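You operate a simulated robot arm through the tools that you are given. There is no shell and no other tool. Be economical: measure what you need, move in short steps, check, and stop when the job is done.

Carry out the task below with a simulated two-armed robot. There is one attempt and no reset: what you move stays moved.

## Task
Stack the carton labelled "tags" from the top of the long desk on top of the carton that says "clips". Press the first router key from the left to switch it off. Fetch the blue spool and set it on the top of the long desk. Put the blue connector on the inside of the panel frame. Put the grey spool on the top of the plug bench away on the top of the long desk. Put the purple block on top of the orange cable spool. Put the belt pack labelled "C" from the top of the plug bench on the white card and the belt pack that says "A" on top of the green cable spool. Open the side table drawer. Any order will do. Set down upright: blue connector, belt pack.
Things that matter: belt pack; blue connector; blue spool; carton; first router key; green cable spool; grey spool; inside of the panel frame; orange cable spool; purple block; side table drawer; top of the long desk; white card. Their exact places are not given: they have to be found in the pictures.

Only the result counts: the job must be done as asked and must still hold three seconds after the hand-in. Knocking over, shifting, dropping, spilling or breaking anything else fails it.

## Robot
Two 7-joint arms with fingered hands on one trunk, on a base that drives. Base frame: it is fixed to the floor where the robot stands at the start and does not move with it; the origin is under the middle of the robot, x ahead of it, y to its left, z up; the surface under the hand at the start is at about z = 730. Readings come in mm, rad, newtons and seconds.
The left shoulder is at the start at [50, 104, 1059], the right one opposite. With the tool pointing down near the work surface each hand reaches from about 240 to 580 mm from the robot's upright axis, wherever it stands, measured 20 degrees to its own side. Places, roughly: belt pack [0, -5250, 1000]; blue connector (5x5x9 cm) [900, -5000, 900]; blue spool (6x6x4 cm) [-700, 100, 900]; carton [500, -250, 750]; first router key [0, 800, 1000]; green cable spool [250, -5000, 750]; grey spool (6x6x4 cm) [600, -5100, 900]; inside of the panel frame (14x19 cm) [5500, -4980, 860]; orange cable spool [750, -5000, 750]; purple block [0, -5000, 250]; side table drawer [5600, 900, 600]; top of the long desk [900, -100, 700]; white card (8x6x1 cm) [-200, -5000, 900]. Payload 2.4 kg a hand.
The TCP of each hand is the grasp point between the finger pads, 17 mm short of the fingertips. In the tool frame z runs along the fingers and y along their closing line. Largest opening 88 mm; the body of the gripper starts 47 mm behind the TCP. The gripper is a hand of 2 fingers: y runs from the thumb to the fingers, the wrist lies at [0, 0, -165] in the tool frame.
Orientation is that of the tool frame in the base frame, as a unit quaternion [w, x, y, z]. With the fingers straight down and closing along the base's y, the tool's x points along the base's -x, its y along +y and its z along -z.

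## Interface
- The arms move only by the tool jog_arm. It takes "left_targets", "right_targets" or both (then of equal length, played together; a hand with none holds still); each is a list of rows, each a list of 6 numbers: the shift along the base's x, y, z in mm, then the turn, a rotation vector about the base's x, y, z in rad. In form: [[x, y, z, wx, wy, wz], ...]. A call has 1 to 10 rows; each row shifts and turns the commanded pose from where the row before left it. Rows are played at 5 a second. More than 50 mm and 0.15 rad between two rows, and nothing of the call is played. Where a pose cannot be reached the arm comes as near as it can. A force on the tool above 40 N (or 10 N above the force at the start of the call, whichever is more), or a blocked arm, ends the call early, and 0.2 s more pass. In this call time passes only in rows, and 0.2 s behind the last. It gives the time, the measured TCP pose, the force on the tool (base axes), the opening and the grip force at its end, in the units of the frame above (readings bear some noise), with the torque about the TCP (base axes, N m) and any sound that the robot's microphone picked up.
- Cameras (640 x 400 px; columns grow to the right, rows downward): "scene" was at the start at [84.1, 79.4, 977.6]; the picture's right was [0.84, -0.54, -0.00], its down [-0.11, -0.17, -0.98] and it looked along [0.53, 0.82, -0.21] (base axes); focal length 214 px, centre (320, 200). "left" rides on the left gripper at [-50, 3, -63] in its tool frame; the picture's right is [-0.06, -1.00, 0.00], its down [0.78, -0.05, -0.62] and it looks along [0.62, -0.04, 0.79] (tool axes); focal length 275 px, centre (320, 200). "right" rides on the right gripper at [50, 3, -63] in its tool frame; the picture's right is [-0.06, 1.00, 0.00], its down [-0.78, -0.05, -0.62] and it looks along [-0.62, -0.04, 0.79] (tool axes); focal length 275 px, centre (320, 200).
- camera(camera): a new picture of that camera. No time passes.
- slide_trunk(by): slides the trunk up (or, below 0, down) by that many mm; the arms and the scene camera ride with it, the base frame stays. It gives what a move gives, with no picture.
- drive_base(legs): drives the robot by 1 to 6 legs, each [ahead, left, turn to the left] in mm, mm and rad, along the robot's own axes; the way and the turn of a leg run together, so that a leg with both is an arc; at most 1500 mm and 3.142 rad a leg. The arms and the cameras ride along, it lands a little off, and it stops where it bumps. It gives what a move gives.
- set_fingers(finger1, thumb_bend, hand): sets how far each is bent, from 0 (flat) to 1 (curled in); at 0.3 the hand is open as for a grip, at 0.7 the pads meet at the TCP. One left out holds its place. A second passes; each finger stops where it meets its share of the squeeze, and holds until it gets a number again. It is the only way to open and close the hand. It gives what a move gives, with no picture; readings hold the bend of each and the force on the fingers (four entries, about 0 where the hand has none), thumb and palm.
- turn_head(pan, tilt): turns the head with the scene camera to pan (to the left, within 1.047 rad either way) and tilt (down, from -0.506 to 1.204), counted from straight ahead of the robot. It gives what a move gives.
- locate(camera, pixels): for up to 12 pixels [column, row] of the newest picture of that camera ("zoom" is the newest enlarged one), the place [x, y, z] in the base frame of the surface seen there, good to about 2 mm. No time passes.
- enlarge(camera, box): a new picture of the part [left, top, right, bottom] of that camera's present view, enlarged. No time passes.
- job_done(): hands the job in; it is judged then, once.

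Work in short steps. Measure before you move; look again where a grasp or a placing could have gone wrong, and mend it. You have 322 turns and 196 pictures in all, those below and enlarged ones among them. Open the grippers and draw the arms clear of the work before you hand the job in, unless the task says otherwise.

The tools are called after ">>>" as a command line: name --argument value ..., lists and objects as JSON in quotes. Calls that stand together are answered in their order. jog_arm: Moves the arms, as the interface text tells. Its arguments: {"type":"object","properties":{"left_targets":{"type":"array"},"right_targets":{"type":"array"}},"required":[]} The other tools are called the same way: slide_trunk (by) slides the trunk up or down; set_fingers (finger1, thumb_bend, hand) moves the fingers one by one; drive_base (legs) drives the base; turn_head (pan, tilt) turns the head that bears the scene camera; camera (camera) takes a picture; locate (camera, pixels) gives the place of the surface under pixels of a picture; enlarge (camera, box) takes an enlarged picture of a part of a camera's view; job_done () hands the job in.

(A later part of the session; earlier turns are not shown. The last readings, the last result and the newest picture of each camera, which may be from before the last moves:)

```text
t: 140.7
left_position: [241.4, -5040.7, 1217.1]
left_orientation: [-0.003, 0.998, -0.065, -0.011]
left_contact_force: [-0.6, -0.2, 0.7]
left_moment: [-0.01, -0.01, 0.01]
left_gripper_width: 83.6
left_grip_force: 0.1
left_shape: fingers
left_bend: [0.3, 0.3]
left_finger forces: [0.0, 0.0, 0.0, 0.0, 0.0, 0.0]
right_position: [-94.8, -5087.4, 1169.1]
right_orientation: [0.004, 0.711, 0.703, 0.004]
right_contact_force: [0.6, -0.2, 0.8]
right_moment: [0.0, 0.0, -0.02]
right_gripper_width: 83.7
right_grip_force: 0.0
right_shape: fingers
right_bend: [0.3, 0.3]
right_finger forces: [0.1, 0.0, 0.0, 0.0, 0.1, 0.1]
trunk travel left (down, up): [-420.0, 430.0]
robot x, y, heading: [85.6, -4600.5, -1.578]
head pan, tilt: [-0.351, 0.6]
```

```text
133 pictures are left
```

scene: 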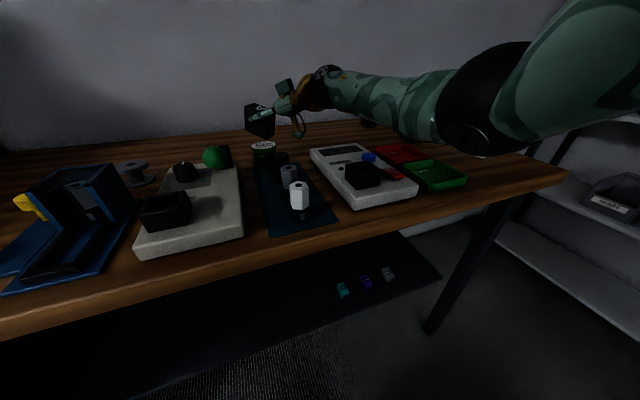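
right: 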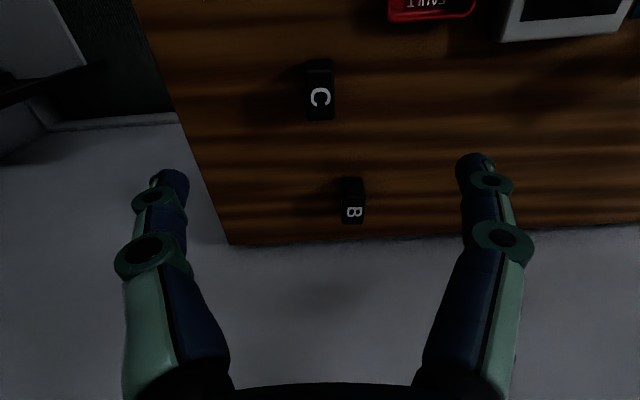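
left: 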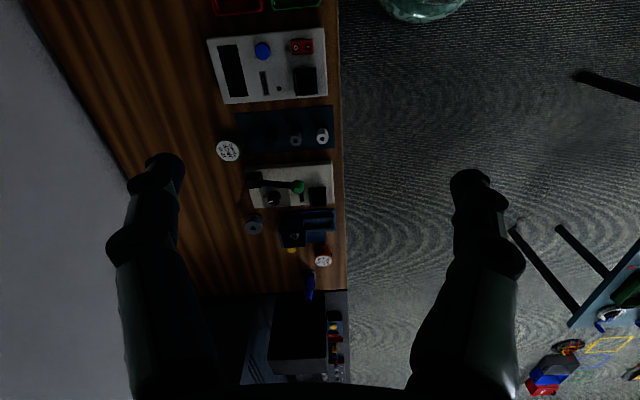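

>>> enlarge --camera "right" --box '[280, 50, 360, 130]'

>>> locate --camera "right" --pixels '[[320, 97], [310, 85], [332, 85], [332, 115], [311, 116], [320, 62], [320, 76]]'

```text
5.00 times, centred on (320, 90) of right
```

zoom: 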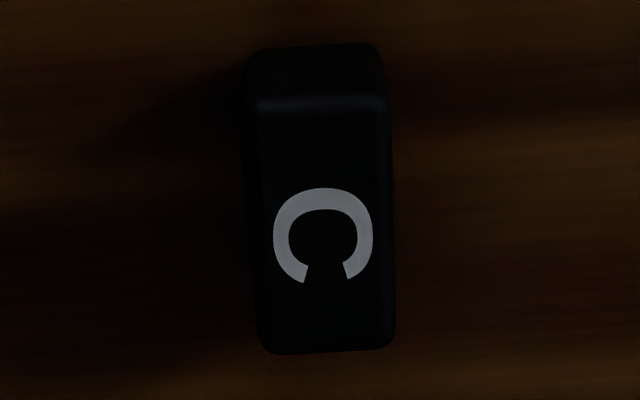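

```text
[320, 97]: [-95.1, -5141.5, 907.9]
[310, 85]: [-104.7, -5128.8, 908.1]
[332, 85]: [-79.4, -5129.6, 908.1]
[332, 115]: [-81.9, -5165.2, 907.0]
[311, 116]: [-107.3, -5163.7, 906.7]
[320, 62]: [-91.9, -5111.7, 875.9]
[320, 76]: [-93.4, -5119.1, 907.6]
```

C centre ≈(−93.5,−5138), top 907. I move over it and down to z≈960 for a check.

>>> jog_arm --right_targets '[[1, -12, -40, 0, 0, 0], [0, -13, -45, 0, 0, 0], [0, -13, -45, 0, 0, 0], [0, -13, -45, 0, 0, 0], [0, 0, -30, 0, 0, 0]]'

>>> camera --camera "right"

```text
t: 141.9
left_position: [242.0, -5040.2, 1217.0]
left_orientation: [-0.003, 0.998, -0.065, -0.012]
left_contact_force: [1.0, -0.9, 0.2]
left_moment: [-0.01, 0.03, -0.01]
left_gripper_width: 83.4
left_grip_force: 0.0
left_shape: fingers
left_bend: [0.3, 0.3]
left_finger forces: [0.0, 0.0, 0.0, 0.0, 0.0, 0.1]
right_position: [-92.1, -5138.9, 960.1]
right_orientation: [0.003, 0.711, 0.703, 0.002]
right_contact_force: [0.0, 1.3, 0.4]
right_moment: [0.02, 0.01, 0.03]
right_gripper_width: 83.6
right_grip_force: 0.1
right_shape: fingers
right_bend: [0.3, 0.3]
right_finger forces: [0.1, 0.0, 0.0, 0.0, 0.0, 0.0]
trunk travel left (down, up): [-420.0, 430.0]
robot x, y, heading: [85.1, -4598.5, -1.568]
head pan, tilt: [-0.351, 0.6]
```

```text
131 pictures are left
```

right: 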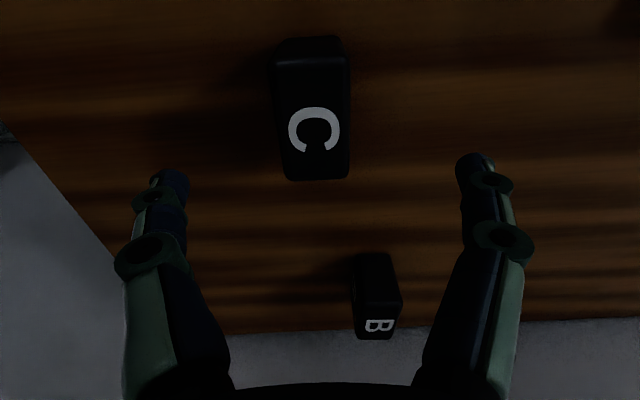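

Centred. I descend 74 mm, close, and lift.

>>> jog_arm --right_targets '[[-1, 0, -30, 0, 0, 0], [0, 0, -30, 0, 0, 0], [0, 0, -14, 0, 0, 0]]'

>>> set_fingers --hand "right" --finger1 0.7 --thumb_bend 0.7

>>> jog_arm --right_targets '[[0, 0, 20, 0, 0, 0], [0, 0, 30, 0, 0, 0], [0, 0, 30, 0, 0, 0]]'

>>> camera --camera "right"

```text
t: 142.7
left_position: [241.1, -5040.2, 1217.7]
left_orientation: [-0.002, 0.998, -0.064, -0.012]
left_contact_force: [-0.7, -0.1, -0.9]
left_moment: [0.0, 0.02, 0.0]
left_gripper_width: 83.5
left_grip_force: 0.1
left_shape: fingers
left_bend: [0.3, 0.3]
left_finger forces: [0.1, 0.0, 0.0, 0.0, 0.0, 0.0]
right_position: [-94.9, -5138.3, 887.9]
right_orientation: [0.003, 0.711, 0.703, 0.003]
right_contact_force: [-0.3, 0.0, -0.8]
right_moment: [-0.03, -0.01, -0.01]
right_gripper_width: 83.8
right_grip_force: 0.0
right_shape: fingers
right_bend: [0.3, 0.3]
right_finger forces: [0.1, 0.1, 0.0, 0.0, 0.1, 0.1]
trunk travel left (down, up): [-420.0, 430.0]
robot x, y, heading: [85.5, -4602.9, -1.573]
head pan, tilt: [-0.351, 0.6]
```

```text
t: 143.7
left_position: [241.1, -5040.3, 1217.8]
left_orientation: [-0.002, 0.998, -0.066, -0.013]
left_contact_force: [-1.1, -0.2, 1.0]
left_moment: [0.05, 0.02, 0.04]
left_gripper_width: 83.6
left_grip_force: 0.1
left_shape: fingers
left_bend: [0.3, 0.3]
left_finger forces: [0.0, 0.0, 0.1, 0.1, 0.0, 0.0]
right_position: [-94.0, -5139.2, 889.2]
right_orientation: [0.004, 0.711, 0.703, 0.003]
right_contact_force: [-0.3, -0.5, -0.4]
right_moment: [-0.02, 0.0, 0.0]
right_gripper_width: 25.1
right_grip_force: 6.4
right_shape: fingers
right_bend: [0.55, 0.63]
right_finger forces: [6.6, 0.0, 0.0, 0.0, 6.5, 0.1]
trunk travel left (down, up): [-420.0, 430.0]
robot x, y, heading: [89.2, -4601.6, -1.576]
head pan, tilt: [-0.351, 0.6]
```

```text
t: 144.5
left_position: [241.3, -5040.5, 1218.4]
left_orientation: [-0.003, 0.998, -0.067, -0.012]
left_contact_force: [0.6, -0.2, 0.0]
left_moment: [0.01, 0.02, 0.0]
left_gripper_width: 83.4
left_grip_force: 0.0
left_shape: fingers
left_bend: [0.3, 0.3]
left_finger forces: [0.1, 0.1, 0.1, 0.1, 0.1, 0.0]
right_position: [-92.3, -5137.6, 969.3]
right_orientation: [0.004, 0.711, 0.704, 0.004]
right_contact_force: [1.0, 0.0, -1.8]
right_moment: [-0.02, 0.03, 0.0]
right_gripper_width: 24.8
right_grip_force: 6.4
right_shape: fingers
right_bend: [0.55, 0.63]
right_finger forces: [6.6, 0.0, 0.1, 0.0, 6.6, 0.0]
trunk travel left (down, up): [-420.0, 430.0]
robot x, y, heading: [85.5, -4600.0, -1.575]
head pan, tilt: [-0.351, 0.6]
```

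```text
130 pictures are left
```

right: 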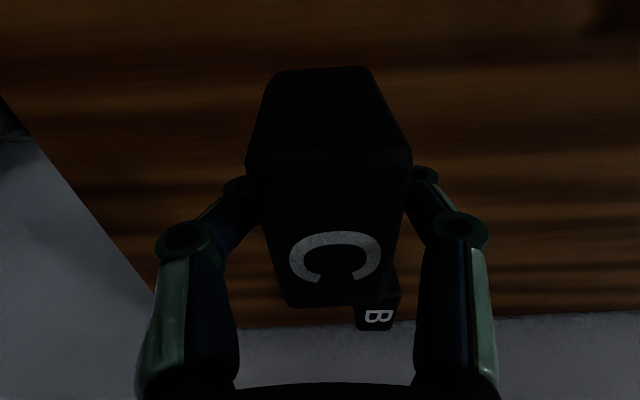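

C is held. I carry it to the card centre (−193,−5002) with a small yaw, staying at z≈969.

>>> jog_arm --right_targets '[[-25, 34, 0, 0, 0, 0.04], [-25, 34, 0, 0, 0, 0.04], [-25, 34, 0, 0, 0, 0.04], [-25, 34, 0, 0, 0, 0.04]]'

>>> turn_head --pan -0.55 --tilt 0.75

>>> camera --camera "scene"

```text
t: 145.5
left_position: [240.9, -5040.4, 1217.8]
left_orientation: [-0.002, 0.998, -0.065, -0.012]
left_contact_force: [-0.1, -0.2, 1.1]
left_moment: [-0.02, -0.01, -0.01]
left_gripper_width: 83.4
left_grip_force: 0.0
left_shape: fingers
left_bend: [0.3, 0.3]
left_finger forces: [0.0, 0.1, 0.0, 0.0, 0.1, 0.0]
right_position: [-191.5, -5000.9, 969.9]
right_orientation: [0.004, 0.653, 0.757, 0.004]
right_contact_force: [-0.2, -0.8, -1.6]
right_moment: [0.0, 0.01, -0.01]
right_gripper_width: 24.9
right_grip_force: 6.8
right_shape: fingers
right_bend: [0.55, 0.63]
right_finger forces: [6.6, 0.0, 0.1, 0.0, 6.6, 0.1]
trunk travel left (down, up): [-420.0, 430.0]
robot x, y, heading: [86.6, -4601.6, -1.574]
head pan, tilt: [-0.351, 0.6]
```

```text
t: 146.2
left_position: [239.9, -5040.3, 1219.3]
left_orientation: [-0.002, 0.998, -0.066, -0.012]
left_contact_force: [-0.3, 0.1, 0.4]
left_moment: [0.03, -0.03, 0.03]
left_gripper_width: 83.5
left_grip_force: 0.0
left_shape: fingers
left_bend: [0.3, 0.3]
left_finger forces: [0.0, 0.1, 0.0, 0.0, 0.0, 0.1]
right_position: [-192.6, -5003.2, 968.9]
right_orientation: [0.003, 0.653, 0.757, 0.004]
right_contact_force: [0.6, 0.3, -1.1]
right_moment: [-0.02, 0.01, 0.03]
right_gripper_width: 25.0
right_grip_force: 6.8
right_shape: fingers
right_bend: [0.55, 0.63]
right_finger forces: [6.6, 0.0, 0.0, 0.0, 6.6, 0.0]
trunk travel left (down, up): [-420.0, 430.0]
robot x, y, heading: [87.2, -4602.4, -1.573]
head pan, tilt: [-0.55, 0.75]
```

```text
129 pictures are left
```

scene: 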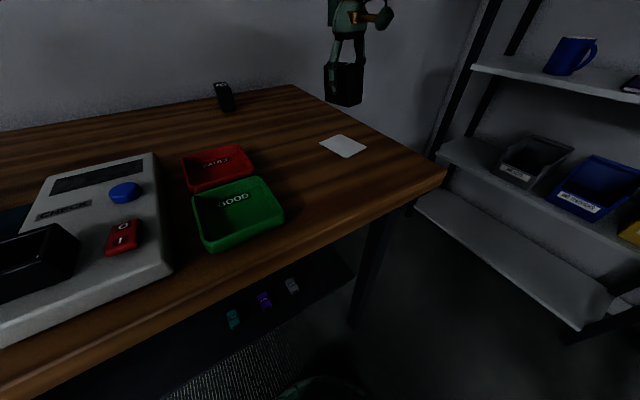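

The pack hovers over the card. I lower 66 mm, then verify.

>>> jog_arm --right_targets '[[0, 0, -25, 0, 0, 0], [0, 0, -25, 0, 0, 0], [0, 0, -16, 0, 0, 0]]'

>>> enlarge --camera "scene" --box '[270, 80, 430, 180]'

```text
t: 147.0
left_position: [241.3, -5040.6, 1217.7]
left_orientation: [-0.003, 0.998, -0.066, -0.012]
left_contact_force: [0.1, -0.2, 0.0]
left_moment: [0.0, 0.01, 0.0]
left_gripper_width: 83.7
left_grip_force: 0.0
left_shape: fingers
left_bend: [0.3, 0.3]
left_finger forces: [0.0, 0.1, 0.0, 0.0, 0.0, 0.0]
right_position: [-194.7, -5001.9, 903.9]
right_orientation: [0.003, 0.653, 0.757, 0.004]
right_contact_force: [0.3, 0.5, -1.4]
right_moment: [0.01, -0.01, -0.02]
right_gripper_width: 25.2
right_grip_force: 6.9
right_shape: fingers
right_bend: [0.55, 0.63]
right_finger forces: [6.6, 0.0, 0.0, 0.0, 6.5, 0.0]
trunk travel left (down, up): [-420.0, 430.0]
robot x, y, heading: [82.8, -4601.2, -1.573]
head pan, tilt: [-0.55, 0.75]
```

```text
4.00 times, centred on (350, 130) of scene
```

zoom: 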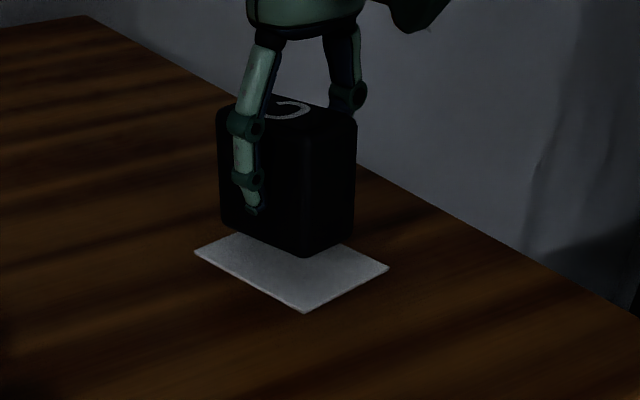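

I locate card corners and the pack's near corner.

>>> locate --camera "zoom" --pixels '[[200, 252], [305, 309], [384, 267], [300, 249], [225, 225], [350, 230], [290, 108]]'

```text
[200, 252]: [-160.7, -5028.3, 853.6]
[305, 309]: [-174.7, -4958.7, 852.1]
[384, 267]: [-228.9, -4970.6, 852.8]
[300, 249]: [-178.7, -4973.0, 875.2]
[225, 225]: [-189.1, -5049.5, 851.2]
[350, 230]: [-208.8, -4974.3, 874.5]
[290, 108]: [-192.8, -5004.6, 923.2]
```

Pack centre (−194,−5001) matches card centre (−195,−5000). I lower to contact.

>>> jog_arm --right_targets '[[0, 1, -6, 0, 0, 0], [0, 0, -4, 0, 0, 0], [0, 0, -1.5, 0, 0, 0]]'

```text
t: 147.8
left_position: [241.2, -5040.2, 1218.7]
left_orientation: [-0.003, 0.998, -0.065, -0.012]
left_contact_force: [1.1, 0.0, 0.1]
left_moment: [-0.01, 0.0, 0.03]
left_gripper_width: 83.7
left_grip_force: 0.1
left_shape: fingers
left_bend: [0.3, 0.3]
left_finger forces: [0.0, 0.0, 0.0, 0.0, 0.1, 0.1]
right_position: [-194.5, -5001.4, 890.8]
right_orientation: [0.003, 0.653, 0.757, 0.004]
right_contact_force: [0.6, 0.4, -0.5]
right_moment: [0.0, 0.01, 0.04]
right_gripper_width: 25.2
right_grip_force: 7.1
right_shape: fingers
right_bend: [0.55, 0.63]
right_finger forces: [6.6, 0.0, 0.0, 0.0, 6.6, 0.0]
trunk travel left (down, up): [-420.0, 430.0]
robot x, y, heading: [85.4, -4602.7, -1.572]
head pan, tilt: [-0.55, 0.75]
```

>>> jog_arm --right_targets '[[0, 0, -1, 0, 0, 0], [0, 0, -0.7, 0, 0, 0]]'

```text
t: 148.4
left_position: [241.2, -5040.6, 1217.3]
left_orientation: [-0.003, 0.998, -0.066, -0.012]
left_contact_force: [0.0, -0.2, -0.3]
left_moment: [0.02, -0.03, -0.01]
left_gripper_width: 83.4
left_grip_force: 0.1
left_shape: fingers
left_bend: [0.3, 0.3]
left_finger forces: [0.1, 0.0, 0.0, 0.0, 0.0, 0.0]
right_position: [-194.8, -5000.1, 890.9]
right_orientation: [0.003, 0.653, 0.758, 0.004]
right_contact_force: [-1.1, 0.3, -0.8]
right_moment: [-0.04, 0.0, -0.02]
right_gripper_width: 24.8
right_grip_force: 7.0
right_shape: fingers
right_bend: [0.55, 0.63]
right_finger forces: [6.6, 0.0, 0.0, 0.1, 6.6, 0.1]
trunk travel left (down, up): [-420.0, 430.0]
robot x, y, heading: [83.5, -4600.8, -1.573]
head pan, tilt: [-0.55, 0.75]
```

Not clearly touching yet; another 1.5 mm.

>>> jog_arm --right_targets '[[0, 0, -0.8, 0, 0, 0], [0, 0, -0.8, 0, 0, 0]]'

```text
t: 149.0
left_position: [240.7, -5040.1, 1217.2]
left_orientation: [-0.003, 0.998, -0.066, -0.012]
left_contact_force: [0.0, -0.3, 0.4]
left_moment: [-0.02, -0.02, -0.02]
left_gripper_width: 83.6
left_grip_force: 0.0
left_shape: fingers
left_bend: [0.3, 0.3]
left_finger forces: [0.0, 0.0, 0.0, 0.0, 0.1, 0.0]
right_position: [-194.8, -5000.2, 889.0]
right_orientation: [0.003, 0.653, 0.757, 0.004]
right_contact_force: [-0.9, -0.1, 3.3]
right_moment: [-0.01, -0.01, -0.02]
right_gripper_width: 25.0
right_grip_force: 7.4
right_shape: fingers
right_bend: [0.56, 0.63]
right_finger forces: [6.8, 0.0, 0.0, 0.0, 8.0, 0.0]
trunk travel left (down, up): [-420.0, 430.0]
robot x, y, heading: [85.8, -4603.3, -1.579]
head pan, tilt: [-0.55, 0.75]
```

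Contact. I open, rise and check.

>>> set_fingers --hand "right" --finger1 0.3 --thumb_bend 0.3

>>> jog_arm --right_targets '[[0, 0, 20, 0, 0, 0], [0, 0, 40, 0, 0, 0], [0, 0, 45, 0, 0, 0], [0, 0, 45, 0, 0, 0], [0, 0, 45, 0, 0, 0], [0, 0, 45, 0, 0, 0]]'

>>> camera --camera "scene"

```text
t: 150.0
left_position: [241.3, -5041.0, 1216.7]
left_orientation: [-0.002, 0.998, -0.065, -0.012]
left_contact_force: [0.0, -0.3, 0.1]
left_moment: [-0.01, -0.02, 0.01]
left_gripper_width: 83.4
left_grip_force: 0.0
left_shape: fingers
left_bend: [0.3, 0.3]
left_finger forces: [0.1, 0.1, 0.1, 0.0, 0.0, 0.0]
right_position: [-194.3, -4999.6, 889.3]
right_orientation: [0.004, 0.652, 0.758, 0.004]
right_contact_force: [-0.2, -0.6, 1.0]
right_moment: [-0.01, 0.01, -0.01]
right_gripper_width: 83.5
right_grip_force: 0.0
right_shape: fingers
right_bend: [0.3, 0.3]
right_finger forces: [0.0, 0.0, 0.0, 0.0, 0.1, 0.0]
trunk travel left (down, up): [-420.0, 430.0]
robot x, y, heading: [86.8, -4600.9, -1.579]
head pan, tilt: [-0.55, 0.75]
```

```text
t: 151.4
left_position: [239.8, -5040.5, 1218.2]
left_orientation: [-0.002, 0.998, -0.065, -0.012]
left_contact_force: [0.0, -0.6, 0.2]
left_moment: [-0.01, 0.01, -0.01]
left_gripper_width: 83.4
left_grip_force: 0.1
left_shape: fingers
left_bend: [0.3, 0.3]
left_finger forces: [0.0, 0.1, 0.1, 0.0, 0.0, 0.1]
right_position: [-194.3, -4998.3, 1131.1]
right_orientation: [0.003, 0.653, 0.757, 0.003]
right_contact_force: [-0.1, -0.1, 1.0]
right_moment: [-0.04, -0.01, -0.02]
right_gripper_width: 83.5
right_grip_force: 0.0
right_shape: fingers
right_bend: [0.3, 0.3]
right_finger forces: [0.0, 0.1, 0.0, 0.0, 0.0, 0.0]
trunk travel left (down, up): [-420.0, 430.0]
robot x, y, heading: [86.3, -4602.2, -1.574]
head pan, tilt: [-0.55, 0.75]
```

```text
127 pictures are left
```

scene: 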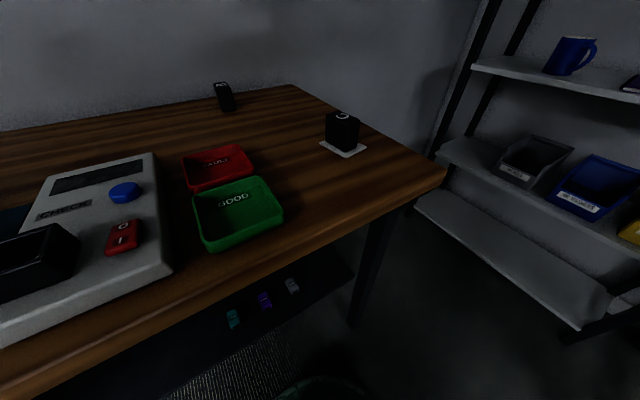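

C stands on the card. Next the purple block: I back off to about (−86,−4480), to use the left hand there.

>>> drive_base --legs '[[-120, 0, 0], [0, -172, 0]]'

>>> jog_arm --left_targets '[[-5, 15, 0, 0, 0, 0.145], [-5, 15, 0, 0, 0, 0.145], [-5, 15, 0, 0, 0, 0.145], [-5, 15, 0, 0, 0, 0.145], [-5, 15, 0, 0, 0, 0.145], [-5, 15, 0, 0, 0, 0.145], [0, 15, 0, 0, 0, 0.145], [0, 15, 0, 0, 0, 0.145], [0, 15, 0, 0, 0, 0.145], [0, 15, 0, 0, 0, 0.145]]' --right_targets '[[5, 15, 0, 0, 0, 0], [5, 15, 0, 0, 0, 0], [5, 15, 0, 0, 0, 0], [5, 15, 0, 0, 0, 0], [5, 15, 0, 0, 0, 0], [5, 15, 0, 0, 0, 0], [5, 15, 0, 0, 0, 0], [5, 15, 0, 0, 0, 0], [5, 10, 0, 0, 0, 0], [5, 10, 0, 0, 0, 0]]'

```text
t: 153.7
left_position: [68.7, -4918.8, 1218.4]
left_orientation: [-0.002, 0.998, -0.068, -0.012]
left_contact_force: [0.0, -0.3, 0.7]
left_moment: [0.0, 0.0, -0.05]
left_gripper_width: 83.4
left_grip_force: 0.1
left_shape: fingers
left_bend: [0.3, 0.3]
left_finger forces: [0.0, 0.0, 0.1, 0.0, 0.0, 0.1]
right_position: [-367.6, -4877.2, 1131.1]
right_orientation: [0.003, 0.653, 0.757, 0.004]
right_contact_force: [1.3, -0.5, -0.6]
right_moment: [0.0, 0.0, 0.02]
right_gripper_width: 83.7
right_grip_force: 0.0
right_shape: fingers
right_bend: [0.3, 0.3]
right_finger forces: [0.0, 0.0, 0.0, 0.0, 0.1, 0.1]
trunk travel left (down, up): [-420.0, 430.0]
robot x, y, heading: [-87.9, -4480.0, -1.579]
head pan, tilt: [-0.55, 0.75]
```

```text
t: 155.9
left_position: [39.5, -4769.6, 1217.7]
left_orientation: [0.007, 0.79, 0.612, -0.012]
left_contact_force: [-0.4, 0.1, 0.5]
left_moment: [0.01, 0.01, 0.02]
left_gripper_width: 83.6
left_grip_force: 0.1
left_shape: fingers
left_bend: [0.3, 0.3]
left_finger forces: [0.0, 0.1, 0.1, 0.0, 0.0, 0.0]
right_position: [-317.4, -4737.4, 1130.6]
right_orientation: [0.004, 0.653, 0.757, 0.004]
right_contact_force: [-0.5, -0.4, 0.8]
right_moment: [0.03, 0.05, 0.0]
right_gripper_width: 83.5
right_grip_force: 0.1
right_shape: fingers
right_bend: [0.3, 0.3]
right_finger forces: [0.0, 0.0, 0.0, 0.0, 0.0, 0.0]
trunk travel left (down, up): [-420.0, 430.0]
robot x, y, heading: [-87.3, -4480.3, -1.578]
head pan, tilt: [-0.55, 0.75]
```

Both hands are folded. The left camera mount faces the bench edge closely, so I back 80 more, lower the trunk fully, then finish the yaw and lower the left hand.

>>> drive_base --legs '[[-80, 0, 0]]'

>>> slide_trunk --by -420

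>>> jog_arm --left_targets '[[0, 0, -40, 0, 0, 0.125], [0, 0, -40, 0, 0, 0.125], [5, -10, -40, -0.125, 0, 0], [5, -10, -40, -0.125, 0, 0], [5, -10, -40, -0.125, 0, 0], [5, -10, -40, -0.125, 0, 0], [5, -10, -40, -0.125, 0, 0], [5, -10, -40, -0.125, 0, 0]]'

>>> turn_head --pan 0.2 --tilt 0.5

>>> camera --camera "scene"

>>> camera --camera "left"

```text
t: 157.0
left_position: [40.1, -4688.8, 1217.6]
left_orientation: [0.007, 0.792, 0.611, -0.011]
left_contact_force: [-0.6, -0.4, 0.2]
left_moment: [0.02, 0.0, 0.01]
left_gripper_width: 83.5
left_grip_force: 0.1
left_shape: fingers
left_bend: [0.3, 0.3]
left_finger forces: [0.0, 0.0, 0.0, 0.1, 0.0, 0.0]
right_position: [-317.1, -4655.7, 1132.3]
right_orientation: [0.004, 0.654, 0.756, 0.003]
right_contact_force: [-0.3, -0.3, 0.0]
right_moment: [0.03, -0.01, 0.04]
right_gripper_width: 83.5
right_grip_force: 0.0
right_shape: fingers
right_bend: [0.3, 0.3]
right_finger forces: [0.0, 0.0, 0.0, 0.1, 0.0, 0.0]
trunk travel left (down, up): [-420.0, 430.0]
robot x, y, heading: [-87.6, -4399.2, -1.577]
head pan, tilt: [-0.55, 0.75]
```

```text
refused: -420 is not a number from -400 to 400
```

```text
t: 158.8
left_position: [59.6, -4750.4, 926.5]
left_orientation: [0.239, 0.672, 0.655, -0.251]
left_contact_force: [-0.2, -0.9, -0.2]
left_moment: [-0.01, -0.01, 0.0]
left_gripper_width: 83.6
left_grip_force: 0.1
left_shape: fingers
left_bend: [0.3, 0.3]
left_finger forces: [0.0, 0.0, 0.1, 0.0, 0.0, 0.0]
left hand out of reach, approached as far as the arm can: row 8
right_position: [-318.1, -4656.7, 1129.9]
right_orientation: [0.003, 0.654, 0.757, 0.004]
right_contact_force: [-0.5, -0.2, 0.2]
right_moment: [0.01, -0.02, 0.01]
right_gripper_width: 83.5
right_grip_force: 0.2
right_shape: fingers
right_bend: [0.3, 0.3]
right_finger forces: [0.0, 0.0, 0.0, 0.0, 0.0, 0.0]
trunk travel left (down, up): [-420.0, 430.0]
robot x, y, heading: [-83.5, -4402.3, -1.578]
head pan, tilt: [-0.55, 0.75]
```

```text
t: 159.9
left_position: [61.5, -4749.7, 926.6]
left_orientation: [0.239, 0.671, 0.656, -0.251]
left_contact_force: [-0.3, -0.7, -1.0]
left_moment: [-0.01, 0.03, 0.05]
left_gripper_width: 83.5
left_grip_force: 0.1
left_shape: fingers
left_bend: [0.3, 0.3]
left_finger forces: [0.1, 0.1, 0.0, 0.1, 0.1, 0.0]
right_position: [-317.4, -4656.5, 1131.7]
right_orientation: [0.003, 0.653, 0.757, 0.005]
right_contact_force: [0.1, 0.3, 0.5]
right_moment: [0.01, -0.04, 0.04]
right_gripper_width: 83.8
right_grip_force: 0.1
right_shape: fingers
right_bend: [0.3, 0.3]
right_finger forces: [0.0, 0.0, 0.1, 0.0, 0.1, 0.0]
trunk travel left (down, up): [-420.0, 430.0]
robot x, y, heading: [-83.6, -4399.1, -1.578]
head pan, tilt: [0.201, 0.499]
```

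```text
126 pictures are left
```

scene: 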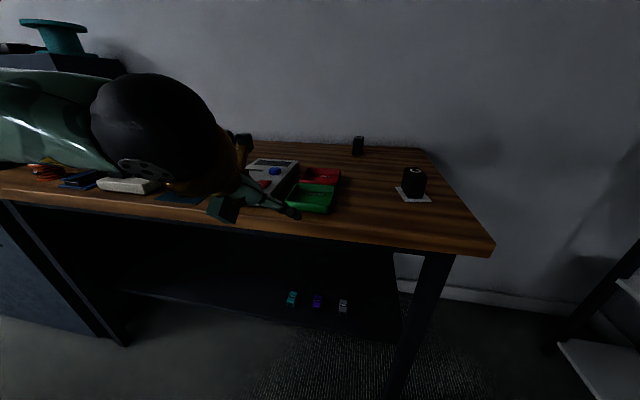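

```text
125 pictures are left
```

left: 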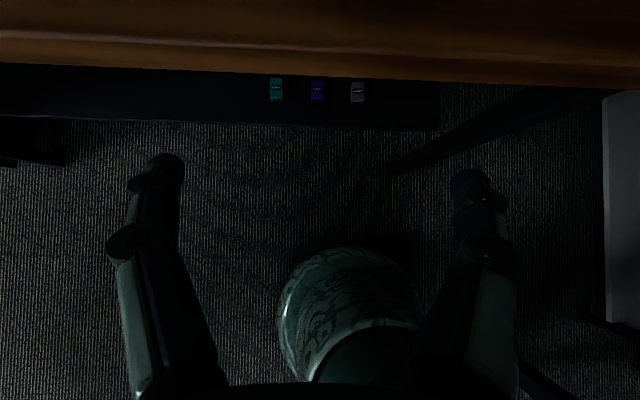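

Left hand is pitched forward (0,−0.65,−0.76) with its camera on top. I now lower the trunk 415 in two slides.

>>> slide_trunk --by -400

>>> camera --camera "scene"

>>> camera --camera "left"

```text
t: 163.7
left_position: [61.4, -4733.1, 448.4]
left_orientation: [0.144, 0.698, 0.684, -0.156]
left_contact_force: [-0.5, 0.2, 0.0]
left_moment: [0.04, 0.03, 0.02]
left_gripper_width: 83.6
left_grip_force: 0.2
left_shape: fingers
left_bend: [0.3, 0.3]
left_finger forces: [0.1, 0.1, 0.1, 0.0, 0.0, 0.1]
right_position: [-317.9, -4673.4, 714.4]
right_orientation: [-0.026, 0.654, 0.755, 0.039]
right_contact_force: [-0.2, -0.4, 0.2]
right_moment: [0.04, -0.02, 0.01]
right_gripper_width: 83.5
right_grip_force: 0.1
right_shape: fingers
right_bend: [0.3, 0.3]
right_finger forces: [0.0, 0.1, 0.0, 0.1, 0.0, 0.0]
trunk travel left (down, up): [-20.0, 830.0]
robot x, y, heading: [-84.0, -4398.9, -1.579]
head pan, tilt: [0.201, 0.499]
```

```text
124 pictures are left
```

scene: 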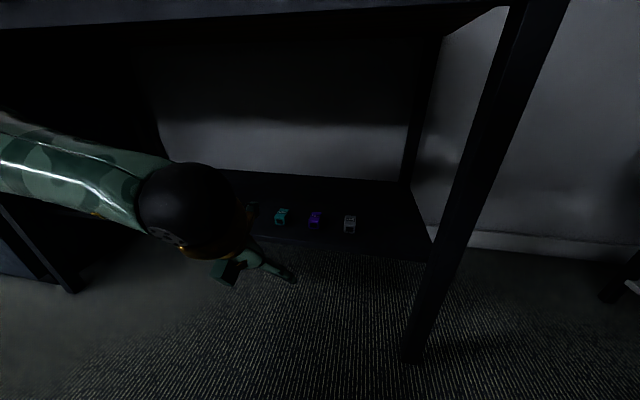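

```text
123 pictures are left
```

left: 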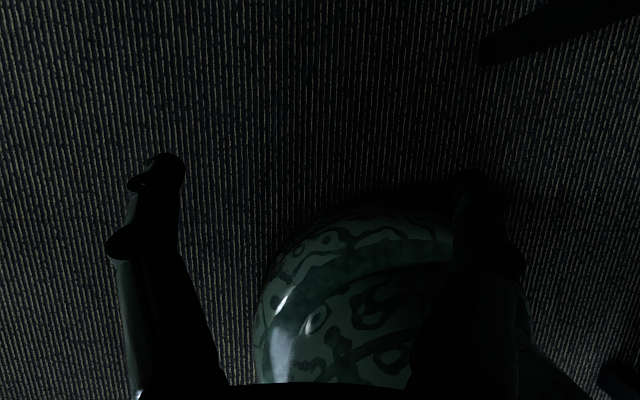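

The left hand ended lower and less pitched than expected. I check whether it has settled, with a null jog.

>>> jog_arm --left_targets '[[0, 0, 0, 0, 0, 0]]' --right_targets '[[0, 0, 0, 0, 0, 0]]'

>>> turn_head --pan 0.9 --tilt 0.3

>>> camera --camera "scene"

```text
t: 164.1
left_position: [61.2, -4733.8, 448.2]
left_orientation: [0.145, 0.698, 0.684, -0.155]
left_contact_force: [0.0, 0.6, 0.1]
left_moment: [-0.02, -0.02, 0.02]
left_gripper_width: 83.5
left_grip_force: 0.1
left_shape: fingers
left_bend: [0.3, 0.3]
left_finger forces: [0.1, 0.1, 0.0, 0.0, 0.0, 0.0]
right_position: [-317.7, -4673.4, 713.7]
right_orientation: [-0.026, 0.654, 0.755, 0.04]
right_contact_force: [0.3, 0.4, 0.1]
right_moment: [0.03, 0.04, -0.01]
right_gripper_width: 83.5
right_grip_force: 0.1
right_shape: fingers
right_bend: [0.3, 0.3]
right_finger forces: [0.1, 0.0, 0.0, 0.0, 0.0, 0.0]
trunk travel left (down, up): [-20.0, 830.0]
robot x, y, heading: [-85.3, -4396.5, -1.584]
head pan, tilt: [0.201, 0.499]
```

```text
t: 165.2
left_position: [60.8, -4732.7, 448.5]
left_orientation: [0.145, 0.698, 0.684, -0.156]
left_contact_force: [-0.1, 0.0, 0.4]
left_moment: [0.01, -0.01, 0.03]
left_gripper_width: 83.5
left_grip_force: 0.1
left_shape: fingers
left_bend: [0.3, 0.3]
left_finger forces: [0.0, 0.1, 0.0, 0.1, 0.1, 0.1]
right_position: [-318.0, -4672.2, 713.7]
right_orientation: [-0.027, 0.654, 0.755, 0.04]
right_contact_force: [0.2, -0.1, 0.4]
right_moment: [0.01, 0.0, 0.02]
right_gripper_width: 83.5
right_grip_force: 0.0
right_shape: fingers
right_bend: [0.3, 0.3]
right_finger forces: [0.0, 0.0, 0.0, 0.0, 0.0, 0.0]
trunk travel left (down, up): [-20.0, 830.0]
robot x, y, heading: [-87.0, -4397.8, -1.577]
head pan, tilt: [0.901, 0.3]
```

```text
122 pictures are left
```

scene: 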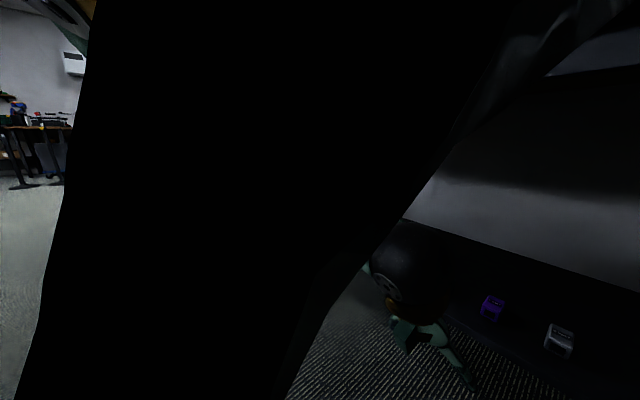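

I add pitch (to ≈0.75), drive 100 ahead, and extend under the bench above the shelf edge.

>>> turn_head --pan 0.2 --tilt 0.6

>>> jog_arm --left_targets '[[0, -10, 0, -0.11, 0, 0], [0, -10, 0, -0.11, 0, 0], [0, -10, 0, -0.11, 0, 0]]'

>>> drive_base --legs '[[100, 0, 0]]'

>>> camera --camera "scene"

```text
t: 166.3
left_position: [60.9, -4733.5, 450.3]
left_orientation: [0.145, 0.698, 0.684, -0.156]
left_contact_force: [0.4, -0.4, -0.2]
left_moment: [0.02, -0.02, -0.01]
left_gripper_width: 83.4
left_grip_force: 0.1
left_shape: fingers
left_bend: [0.3, 0.3]
left_finger forces: [0.0, 0.0, 0.0, 0.0, 0.0, 0.0]
right_position: [-317.7, -4673.1, 714.1]
right_orientation: [-0.027, 0.653, 0.756, 0.039]
right_contact_force: [-0.2, -0.2, 0.1]
right_moment: [0.0, 0.02, 0.02]
right_gripper_width: 83.4
right_grip_force: 0.0
right_shape: fingers
right_bend: [0.3, 0.3]
right_finger forces: [0.0, 0.1, 0.0, 0.1, 0.0, 0.0]
trunk travel left (down, up): [-20.0, 830.0]
robot x, y, heading: [-82.5, -4398.8, -1.585]
head pan, tilt: [0.201, 0.6]
```

```text
t: 167.1
left_position: [66.8, -4759.2, 464.4]
left_orientation: [0.156, 0.701, 0.669, -0.194]
left_contact_force: [-0.1, 1.3, 0.4]
left_moment: [0.0, 0.02, 0.0]
left_gripper_width: 83.5
left_grip_force: 0.0
left_shape: fingers
left_bend: [0.3, 0.3]
left_finger forces: [0.0, 0.0, 0.0, 0.0, 0.1, 0.0]
left hand out of reach, approached as far as the arm can: row 1, 2, 3
right_position: [-318.0, -4672.8, 714.0]
right_orientation: [-0.027, 0.654, 0.755, 0.039]
right_contact_force: [0.2, 0.2, -0.3]
right_moment: [-0.02, -0.03, 0.0]
right_gripper_width: 83.8
right_grip_force: 0.0
right_shape: fingers
right_bend: [0.3, 0.3]
right_finger forces: [0.1, 0.0, 0.1, 0.0, 0.1, 0.0]
trunk travel left (down, up): [-20.0, 830.0]
robot x, y, heading: [-85.5, -4395.9, -1.581]
head pan, tilt: [0.201, 0.6]
```

```text
t: 168.2
left_position: [64.6, -4860.1, 465.1]
left_orientation: [0.157, 0.701, 0.668, -0.195]
left_contact_force: [0.1, 0.9, 0.2]
left_moment: [0.02, -0.03, 0.03]
left_gripper_width: 83.5
left_grip_force: 0.2
left_shape: fingers
left_bend: [0.3, 0.3]
left_finger forces: [0.0, 0.0, 0.1, 0.0, 0.1, 0.0]
right_position: [-318.8, -4773.1, 714.2]
right_orientation: [-0.026, 0.654, 0.755, 0.039]
right_contact_force: [0.6, 0.3, 0.4]
right_moment: [-0.03, -0.01, -0.02]
right_gripper_width: 83.2
right_grip_force: 0.1
right_shape: fingers
right_bend: [0.3, 0.3]
right_finger forces: [0.0, 0.0, 0.1, 0.0, 0.0, 0.1]
trunk travel left (down, up): [-20.0, 830.0]
robot x, y, heading: [-86.2, -4499.7, -1.575]
head pan, tilt: [0.201, 0.6]
```

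```text
121 pictures are left
```

scene: 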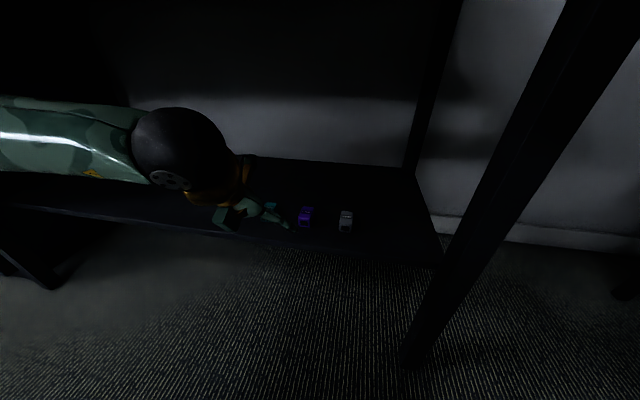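

The hand is over the shelf front. I extend forward 90 mm, keeping height, and add pitch as reach allows.

>>> jog_arm --left_targets '[[-4, -25, -5, 0, 0, 0], [-4, -25, -5, -0.05, 0, 0], [-4, -25, -5, -0.05, 0, 0], [-4, -15, -5, -0.05, 0, 0]]'

>>> camera --camera "left"

>>> camera --camera "scene"

```text
t: 169.2
left_position: [68.3, -4952.8, 450.1]
left_orientation: [0.202, 0.689, 0.652, -0.243]
left_contact_force: [-0.2, -0.8, 0.0]
left_moment: [-0.03, 0.01, -0.04]
left_gripper_width: 83.3
left_grip_force: 0.1
left_shape: fingers
left_bend: [0.3, 0.3]
left_finger forces: [0.1, 0.1, 0.0, 0.0, 0.0, 0.0]
left hand out of reach, approached as far as the arm can: row 4
right_position: [-318.8, -4772.7, 714.6]
right_orientation: [-0.028, 0.654, 0.755, 0.039]
right_contact_force: [-0.5, 0.5, -0.4]
right_moment: [0.02, -0.02, 0.01]
right_gripper_width: 83.5
right_grip_force: 0.0
right_shape: fingers
right_bend: [0.3, 0.3]
right_finger forces: [0.1, 0.1, 0.0, 0.1, 0.0, 0.1]
trunk travel left (down, up): [-20.0, 830.0]
robot x, y, heading: [-87.2, -4498.5, -1.579]
head pan, tilt: [0.201, 0.6]
```

```text
120 pictures are left
```

left: 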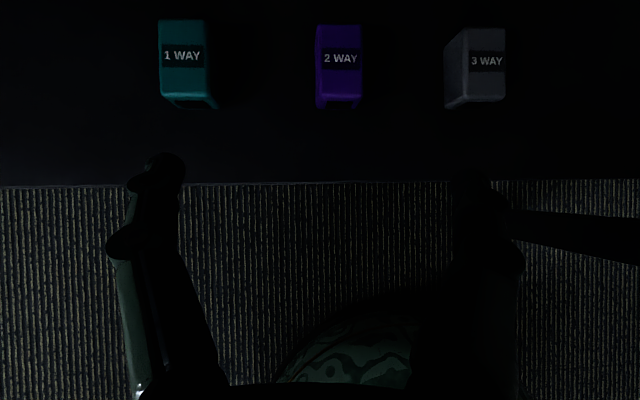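

```text
119 pictures are left
```

scene: 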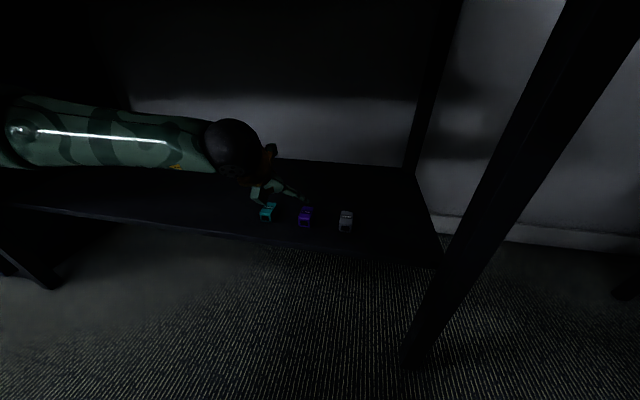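

The left camera shows the purple "2 WAY" block at (339,65), fairly square to the hand. I measure its corners.

>>> locate --camera "left" --pixels '[[318, 28], [360, 28], [320, 94], [360, 94], [339, 60], [338, 103], [300, 60], [230, 60], [440, 60]]'

```text
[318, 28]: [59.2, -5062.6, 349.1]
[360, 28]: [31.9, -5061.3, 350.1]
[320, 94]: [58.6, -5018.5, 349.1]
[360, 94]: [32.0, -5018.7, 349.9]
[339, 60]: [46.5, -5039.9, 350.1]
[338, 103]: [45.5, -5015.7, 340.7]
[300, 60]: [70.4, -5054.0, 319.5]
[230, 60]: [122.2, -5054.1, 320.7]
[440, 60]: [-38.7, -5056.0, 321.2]
```

Block: x 31–60, y −5017…−5065, z 320–350. I go to a pre-grasp at (46,−4988,408) with slight yaw fix.

>>> jog_arm --left_targets '[[-11, -17, -20, 0, 0, 0.03], [-11, -18, -22, 0, 0, 0.03]]'

>>> camera --camera "left"

```text
t: 169.8
left_position: [79.9, -4994.6, 413.5]
left_orientation: [0.214, 0.668, 0.672, -0.237]
left_contact_force: [-0.5, -0.5, -0.7]
left_moment: [-0.01, -0.02, 0.01]
left_gripper_width: 83.6
left_grip_force: 0.0
left_shape: fingers
left_bend: [0.3, 0.3]
left_finger forces: [0.0, 0.1, 0.1, 0.1, 0.0, 0.0]
left hand out of reach, approached as far as the arm can: row 1, 2
right_position: [-318.9, -4771.2, 715.1]
right_orientation: [-0.028, 0.654, 0.755, 0.04]
right_contact_force: [0.3, -0.9, 0.4]
right_moment: [-0.01, 0.04, 0.01]
right_gripper_width: 83.5
right_grip_force: 0.1
right_shape: fingers
right_bend: [0.3, 0.3]
right_finger forces: [0.0, 0.0, 0.0, 0.1, 0.0, 0.0]
trunk travel left (down, up): [-20.0, 830.0]
robot x, y, heading: [-85.2, -4501.4, -1.579]
head pan, tilt: [0.201, 0.6]
```

```text
118 pictures are left
```

left: 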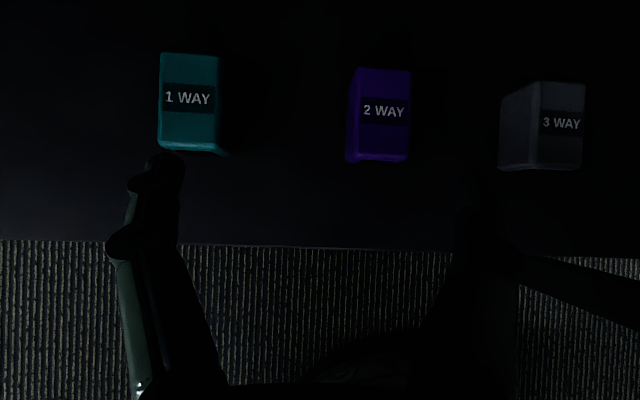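

The arm can't go further inward; I shift the base right by 34 mm instead.

>>> drive_base --legs '[[0, -35, 0]]'

>>> camera --camera "left"

```text
t: 170.7
left_position: [44.7, -4994.4, 413.5]
left_orientation: [0.213, 0.669, 0.672, -0.237]
left_contact_force: [0.1, -0.6, 0.2]
left_moment: [-0.01, 0.0, -0.01]
left_gripper_width: 83.5
left_grip_force: 0.0
left_shape: fingers
left_bend: [0.3, 0.3]
left_finger forces: [0.0, 0.0, 0.0, 0.1, 0.0, 0.1]
right_position: [-354.4, -4773.1, 714.9]
right_orientation: [-0.027, 0.655, 0.754, 0.04]
right_contact_force: [-0.8, -0.4, 0.8]
right_moment: [0.0, 0.0, -0.05]
right_gripper_width: 83.3
right_grip_force: 0.0
right_shape: fingers
right_bend: [0.3, 0.3]
right_finger forces: [0.1, 0.0, 0.1, 0.0, 0.0, 0.1]
trunk travel left (down, up): [-20.0, 830.0]
robot x, y, heading: [-121.3, -4501.6, -1.587]
head pan, tilt: [0.201, 0.6]
```

```text
117 pictures are left
```

left: 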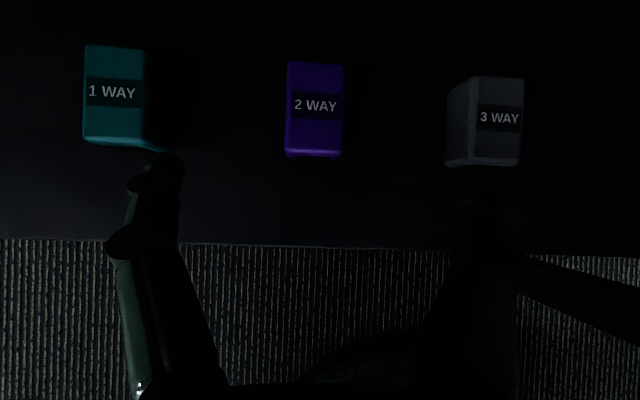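

The block is centred (col 315). I advance along the tool toward (45,−5035,346).

>>> jog_arm --left_targets '[[0, -14, -22, 0, 0, 0], [0, -14, -22, 0, 0, 0], [0, -12, -20, 0, 0, 0]]'

>>> camera --camera "left"

```text
t: 171.5
left_position: [47.0, -5034.9, 349.8]
left_orientation: [0.214, 0.668, 0.672, -0.238]
left_contact_force: [0.3, 0.9, 0.5]
left_moment: [-0.02, -0.03, -0.01]
left_gripper_width: 83.7
left_grip_force: 0.0
left_shape: fingers
left_bend: [0.3, 0.3]
left_finger forces: [0.0, 0.0, 0.1, 0.0, 0.0, 0.1]
right_position: [-354.2, -4771.8, 713.3]
right_orientation: [-0.027, 0.654, 0.755, 0.039]
right_contact_force: [-0.6, -0.3, -0.5]
right_moment: [0.01, -0.03, 0.0]
right_gripper_width: 83.4
right_grip_force: 0.0
right_shape: fingers
right_bend: [0.3, 0.3]
right_finger forces: [0.0, 0.0, 0.0, 0.0, 0.0, 0.1]
trunk travel left (down, up): [-20.0, 830.0]
robot x, y, heading: [-124.8, -4499.3, -1.583]
head pan, tilt: [0.201, 0.6]
```

```text
116 pictures are left
```

left: 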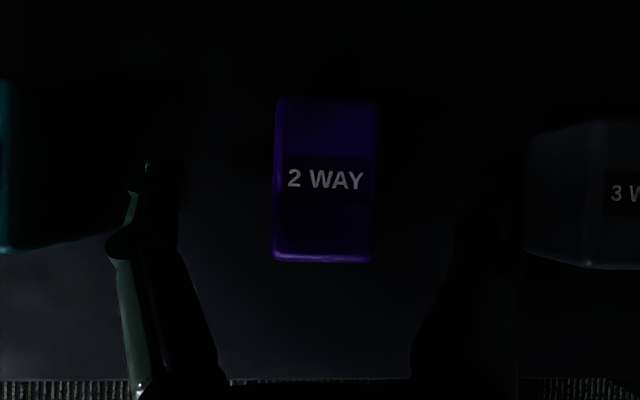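

Well placed between the fingers. I go down 7 mm more and close.

>>> jog_arm --left_targets '[[0, -3, -7, 0, 0, 0]]'

>>> set_fingers --hand "left" --finger1 0.7 --thumb_bend 0.7

>>> jog_arm --left_targets '[[0, 0, 15, 0, 0, 0], [0, 0, 20, 0, 0, 0]]'

>>> camera --camera "left"

```text
t: 171.9
left_position: [45.4, -5037.7, 341.9]
left_orientation: [0.213, 0.668, 0.672, -0.237]
left_contact_force: [0.7, -0.4, 0.1]
left_moment: [0.0, 0.0, -0.01]
left_gripper_width: 83.6
left_grip_force: 0.1
left_shape: fingers
left_bend: [0.3, 0.3]
left_finger forces: [0.0, 0.0, 0.0, 0.0, 0.0, 0.1]
right_position: [-354.0, -4771.8, 714.7]
right_orientation: [-0.027, 0.654, 0.755, 0.039]
right_contact_force: [1.3, -0.1, 0.3]
right_moment: [0.01, -0.02, 0.03]
right_gripper_width: 83.5
right_grip_force: 0.0
right_shape: fingers
right_bend: [0.3, 0.3]
right_finger forces: [0.0, 0.0, 0.0, 0.0, 0.0, 0.0]
trunk travel left (down, up): [-20.0, 830.0]
robot x, y, heading: [-117.8, -4500.7, -1.584]
head pan, tilt: [0.201, 0.6]
```

```text
t: 172.9
left_position: [46.6, -5038.4, 341.9]
left_orientation: [0.213, 0.669, 0.671, -0.237]
left_contact_force: [0.0, -1.1, -0.5]
left_moment: [-0.01, 0.01, -0.02]
left_gripper_width: 23.4
left_grip_force: 6.8
left_shape: fingers
left_bend: [0.56, 0.64]
left_finger forces: [6.2, 0.1, 0.1, 0.0, 6.3, 0.1]
right_position: [-354.3, -4771.9, 713.9]
right_orientation: [-0.026, 0.654, 0.755, 0.04]
right_contact_force: [0.0, -1.0, 0.3]
right_moment: [0.0, 0.01, 0.02]
right_gripper_width: 83.5
right_grip_force: 0.1
right_shape: fingers
right_bend: [0.3, 0.3]
right_finger forces: [0.1, 0.0, 0.1, 0.1, 0.0, 0.1]
trunk travel left (down, up): [-20.0, 830.0]
robot x, y, heading: [-122.0, -4499.9, -1.582]
head pan, tilt: [0.201, 0.6]
```

```text
t: 173.5
left_position: [45.5, -5036.2, 377.1]
left_orientation: [0.213, 0.668, 0.673, -0.236]
left_contact_force: [0.1, 1.1, -0.5]
left_moment: [-0.01, -0.01, 0.04]
left_gripper_width: 23.3
left_grip_force: 6.3
left_shape: fingers
left_bend: [0.56, 0.64]
left_finger forces: [6.2, 0.0, 0.1, 0.1, 6.2, 0.1]
right_position: [-354.9, -4772.6, 713.9]
right_orientation: [-0.027, 0.654, 0.755, 0.04]
right_contact_force: [0.2, -0.5, -1.1]
right_moment: [-0.02, -0.01, -0.02]
right_gripper_width: 83.4
right_grip_force: 0.0
right_shape: fingers
right_bend: [0.3, 0.3]
right_finger forces: [0.0, 0.0, 0.0, 0.0, 0.0, 0.0]
trunk travel left (down, up): [-20.0, 830.0]
robot x, y, heading: [-121.1, -4500.4, -1.577]
head pan, tilt: [0.201, 0.6]
```

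```text
115 pictures are left
```

left: 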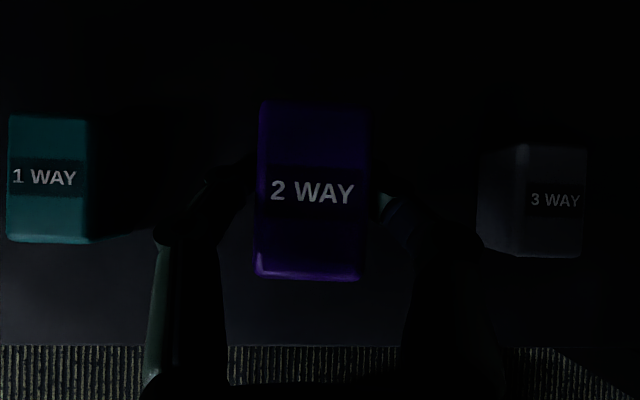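

The block is lifted clear. I raise 40 more and back straight out 350 mm, then raise the trunk.

>>> jog_arm --left_targets '[[0, 0, 30, 0, 0, 0], [0, 15, 20, 0, 0, 0]]'

>>> drive_base --legs '[[-380, 0, 0]]'

>>> camera --camera "left"

>>> camera --camera "scene"

```text
t: 174.1
left_position: [43.5, -5021.7, 426.5]
left_orientation: [0.214, 0.668, 0.672, -0.238]
left_contact_force: [0.4, 0.7, -1.1]
left_moment: [0.0, -0.02, -0.01]
left_gripper_width: 23.2
left_grip_force: 6.8
left_shape: fingers
left_bend: [0.56, 0.64]
left_finger forces: [6.3, 0.1, 0.0, 0.0, 6.1, 0.0]
right_position: [-353.2, -4771.8, 714.5]
right_orientation: [-0.027, 0.654, 0.755, 0.039]
right_contact_force: [-0.2, 0.1, 0.4]
right_moment: [0.03, -0.01, -0.02]
right_gripper_width: 83.6
right_grip_force: 0.0
right_shape: fingers
right_bend: [0.3, 0.3]
right_finger forces: [0.1, 0.0, 0.1, 0.0, 0.0, 0.0]
trunk travel left (down, up): [-20.0, 830.0]
robot x, y, heading: [-120.7, -4500.1, -1.579]
head pan, tilt: [0.201, 0.6]
```

```text
t: 176.5
left_position: [50.7, -4646.8, 425.6]
left_orientation: [0.215, 0.665, 0.675, -0.237]
left_contact_force: [-0.6, 0.3, -0.8]
left_moment: [0.01, 0.01, 0.01]
left_gripper_width: 23.2
left_grip_force: 6.8
left_shape: fingers
left_bend: [0.56, 0.64]
left_finger forces: [6.2, 0.0, 0.1, 0.0, 6.3, 0.1]
right_position: [-349.8, -4399.6, 714.1]
right_orientation: [-0.028, 0.651, 0.758, 0.04]
right_contact_force: [0.0, -0.3, 0.0]
right_moment: [-0.04, -0.03, -0.02]
right_gripper_width: 83.6
right_grip_force: 0.1
right_shape: fingers
right_bend: [0.3, 0.3]
right_finger forces: [0.0, 0.1, 0.1, 0.0, 0.1, 0.1]
trunk travel left (down, up): [-20.0, 830.0]
robot x, y, heading: [-120.2, -4127.7, -1.574]
head pan, tilt: [0.201, 0.6]
```

```text
114 pictures are left
```

left: 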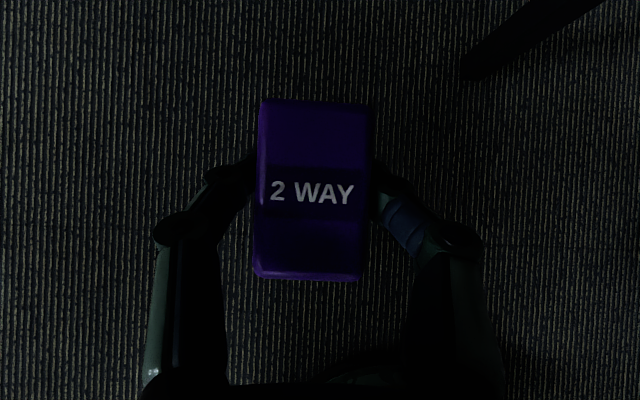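

```text
113 pictures are left
```

scene: 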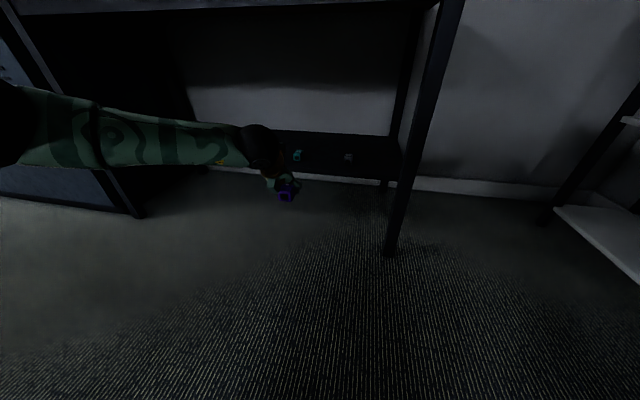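

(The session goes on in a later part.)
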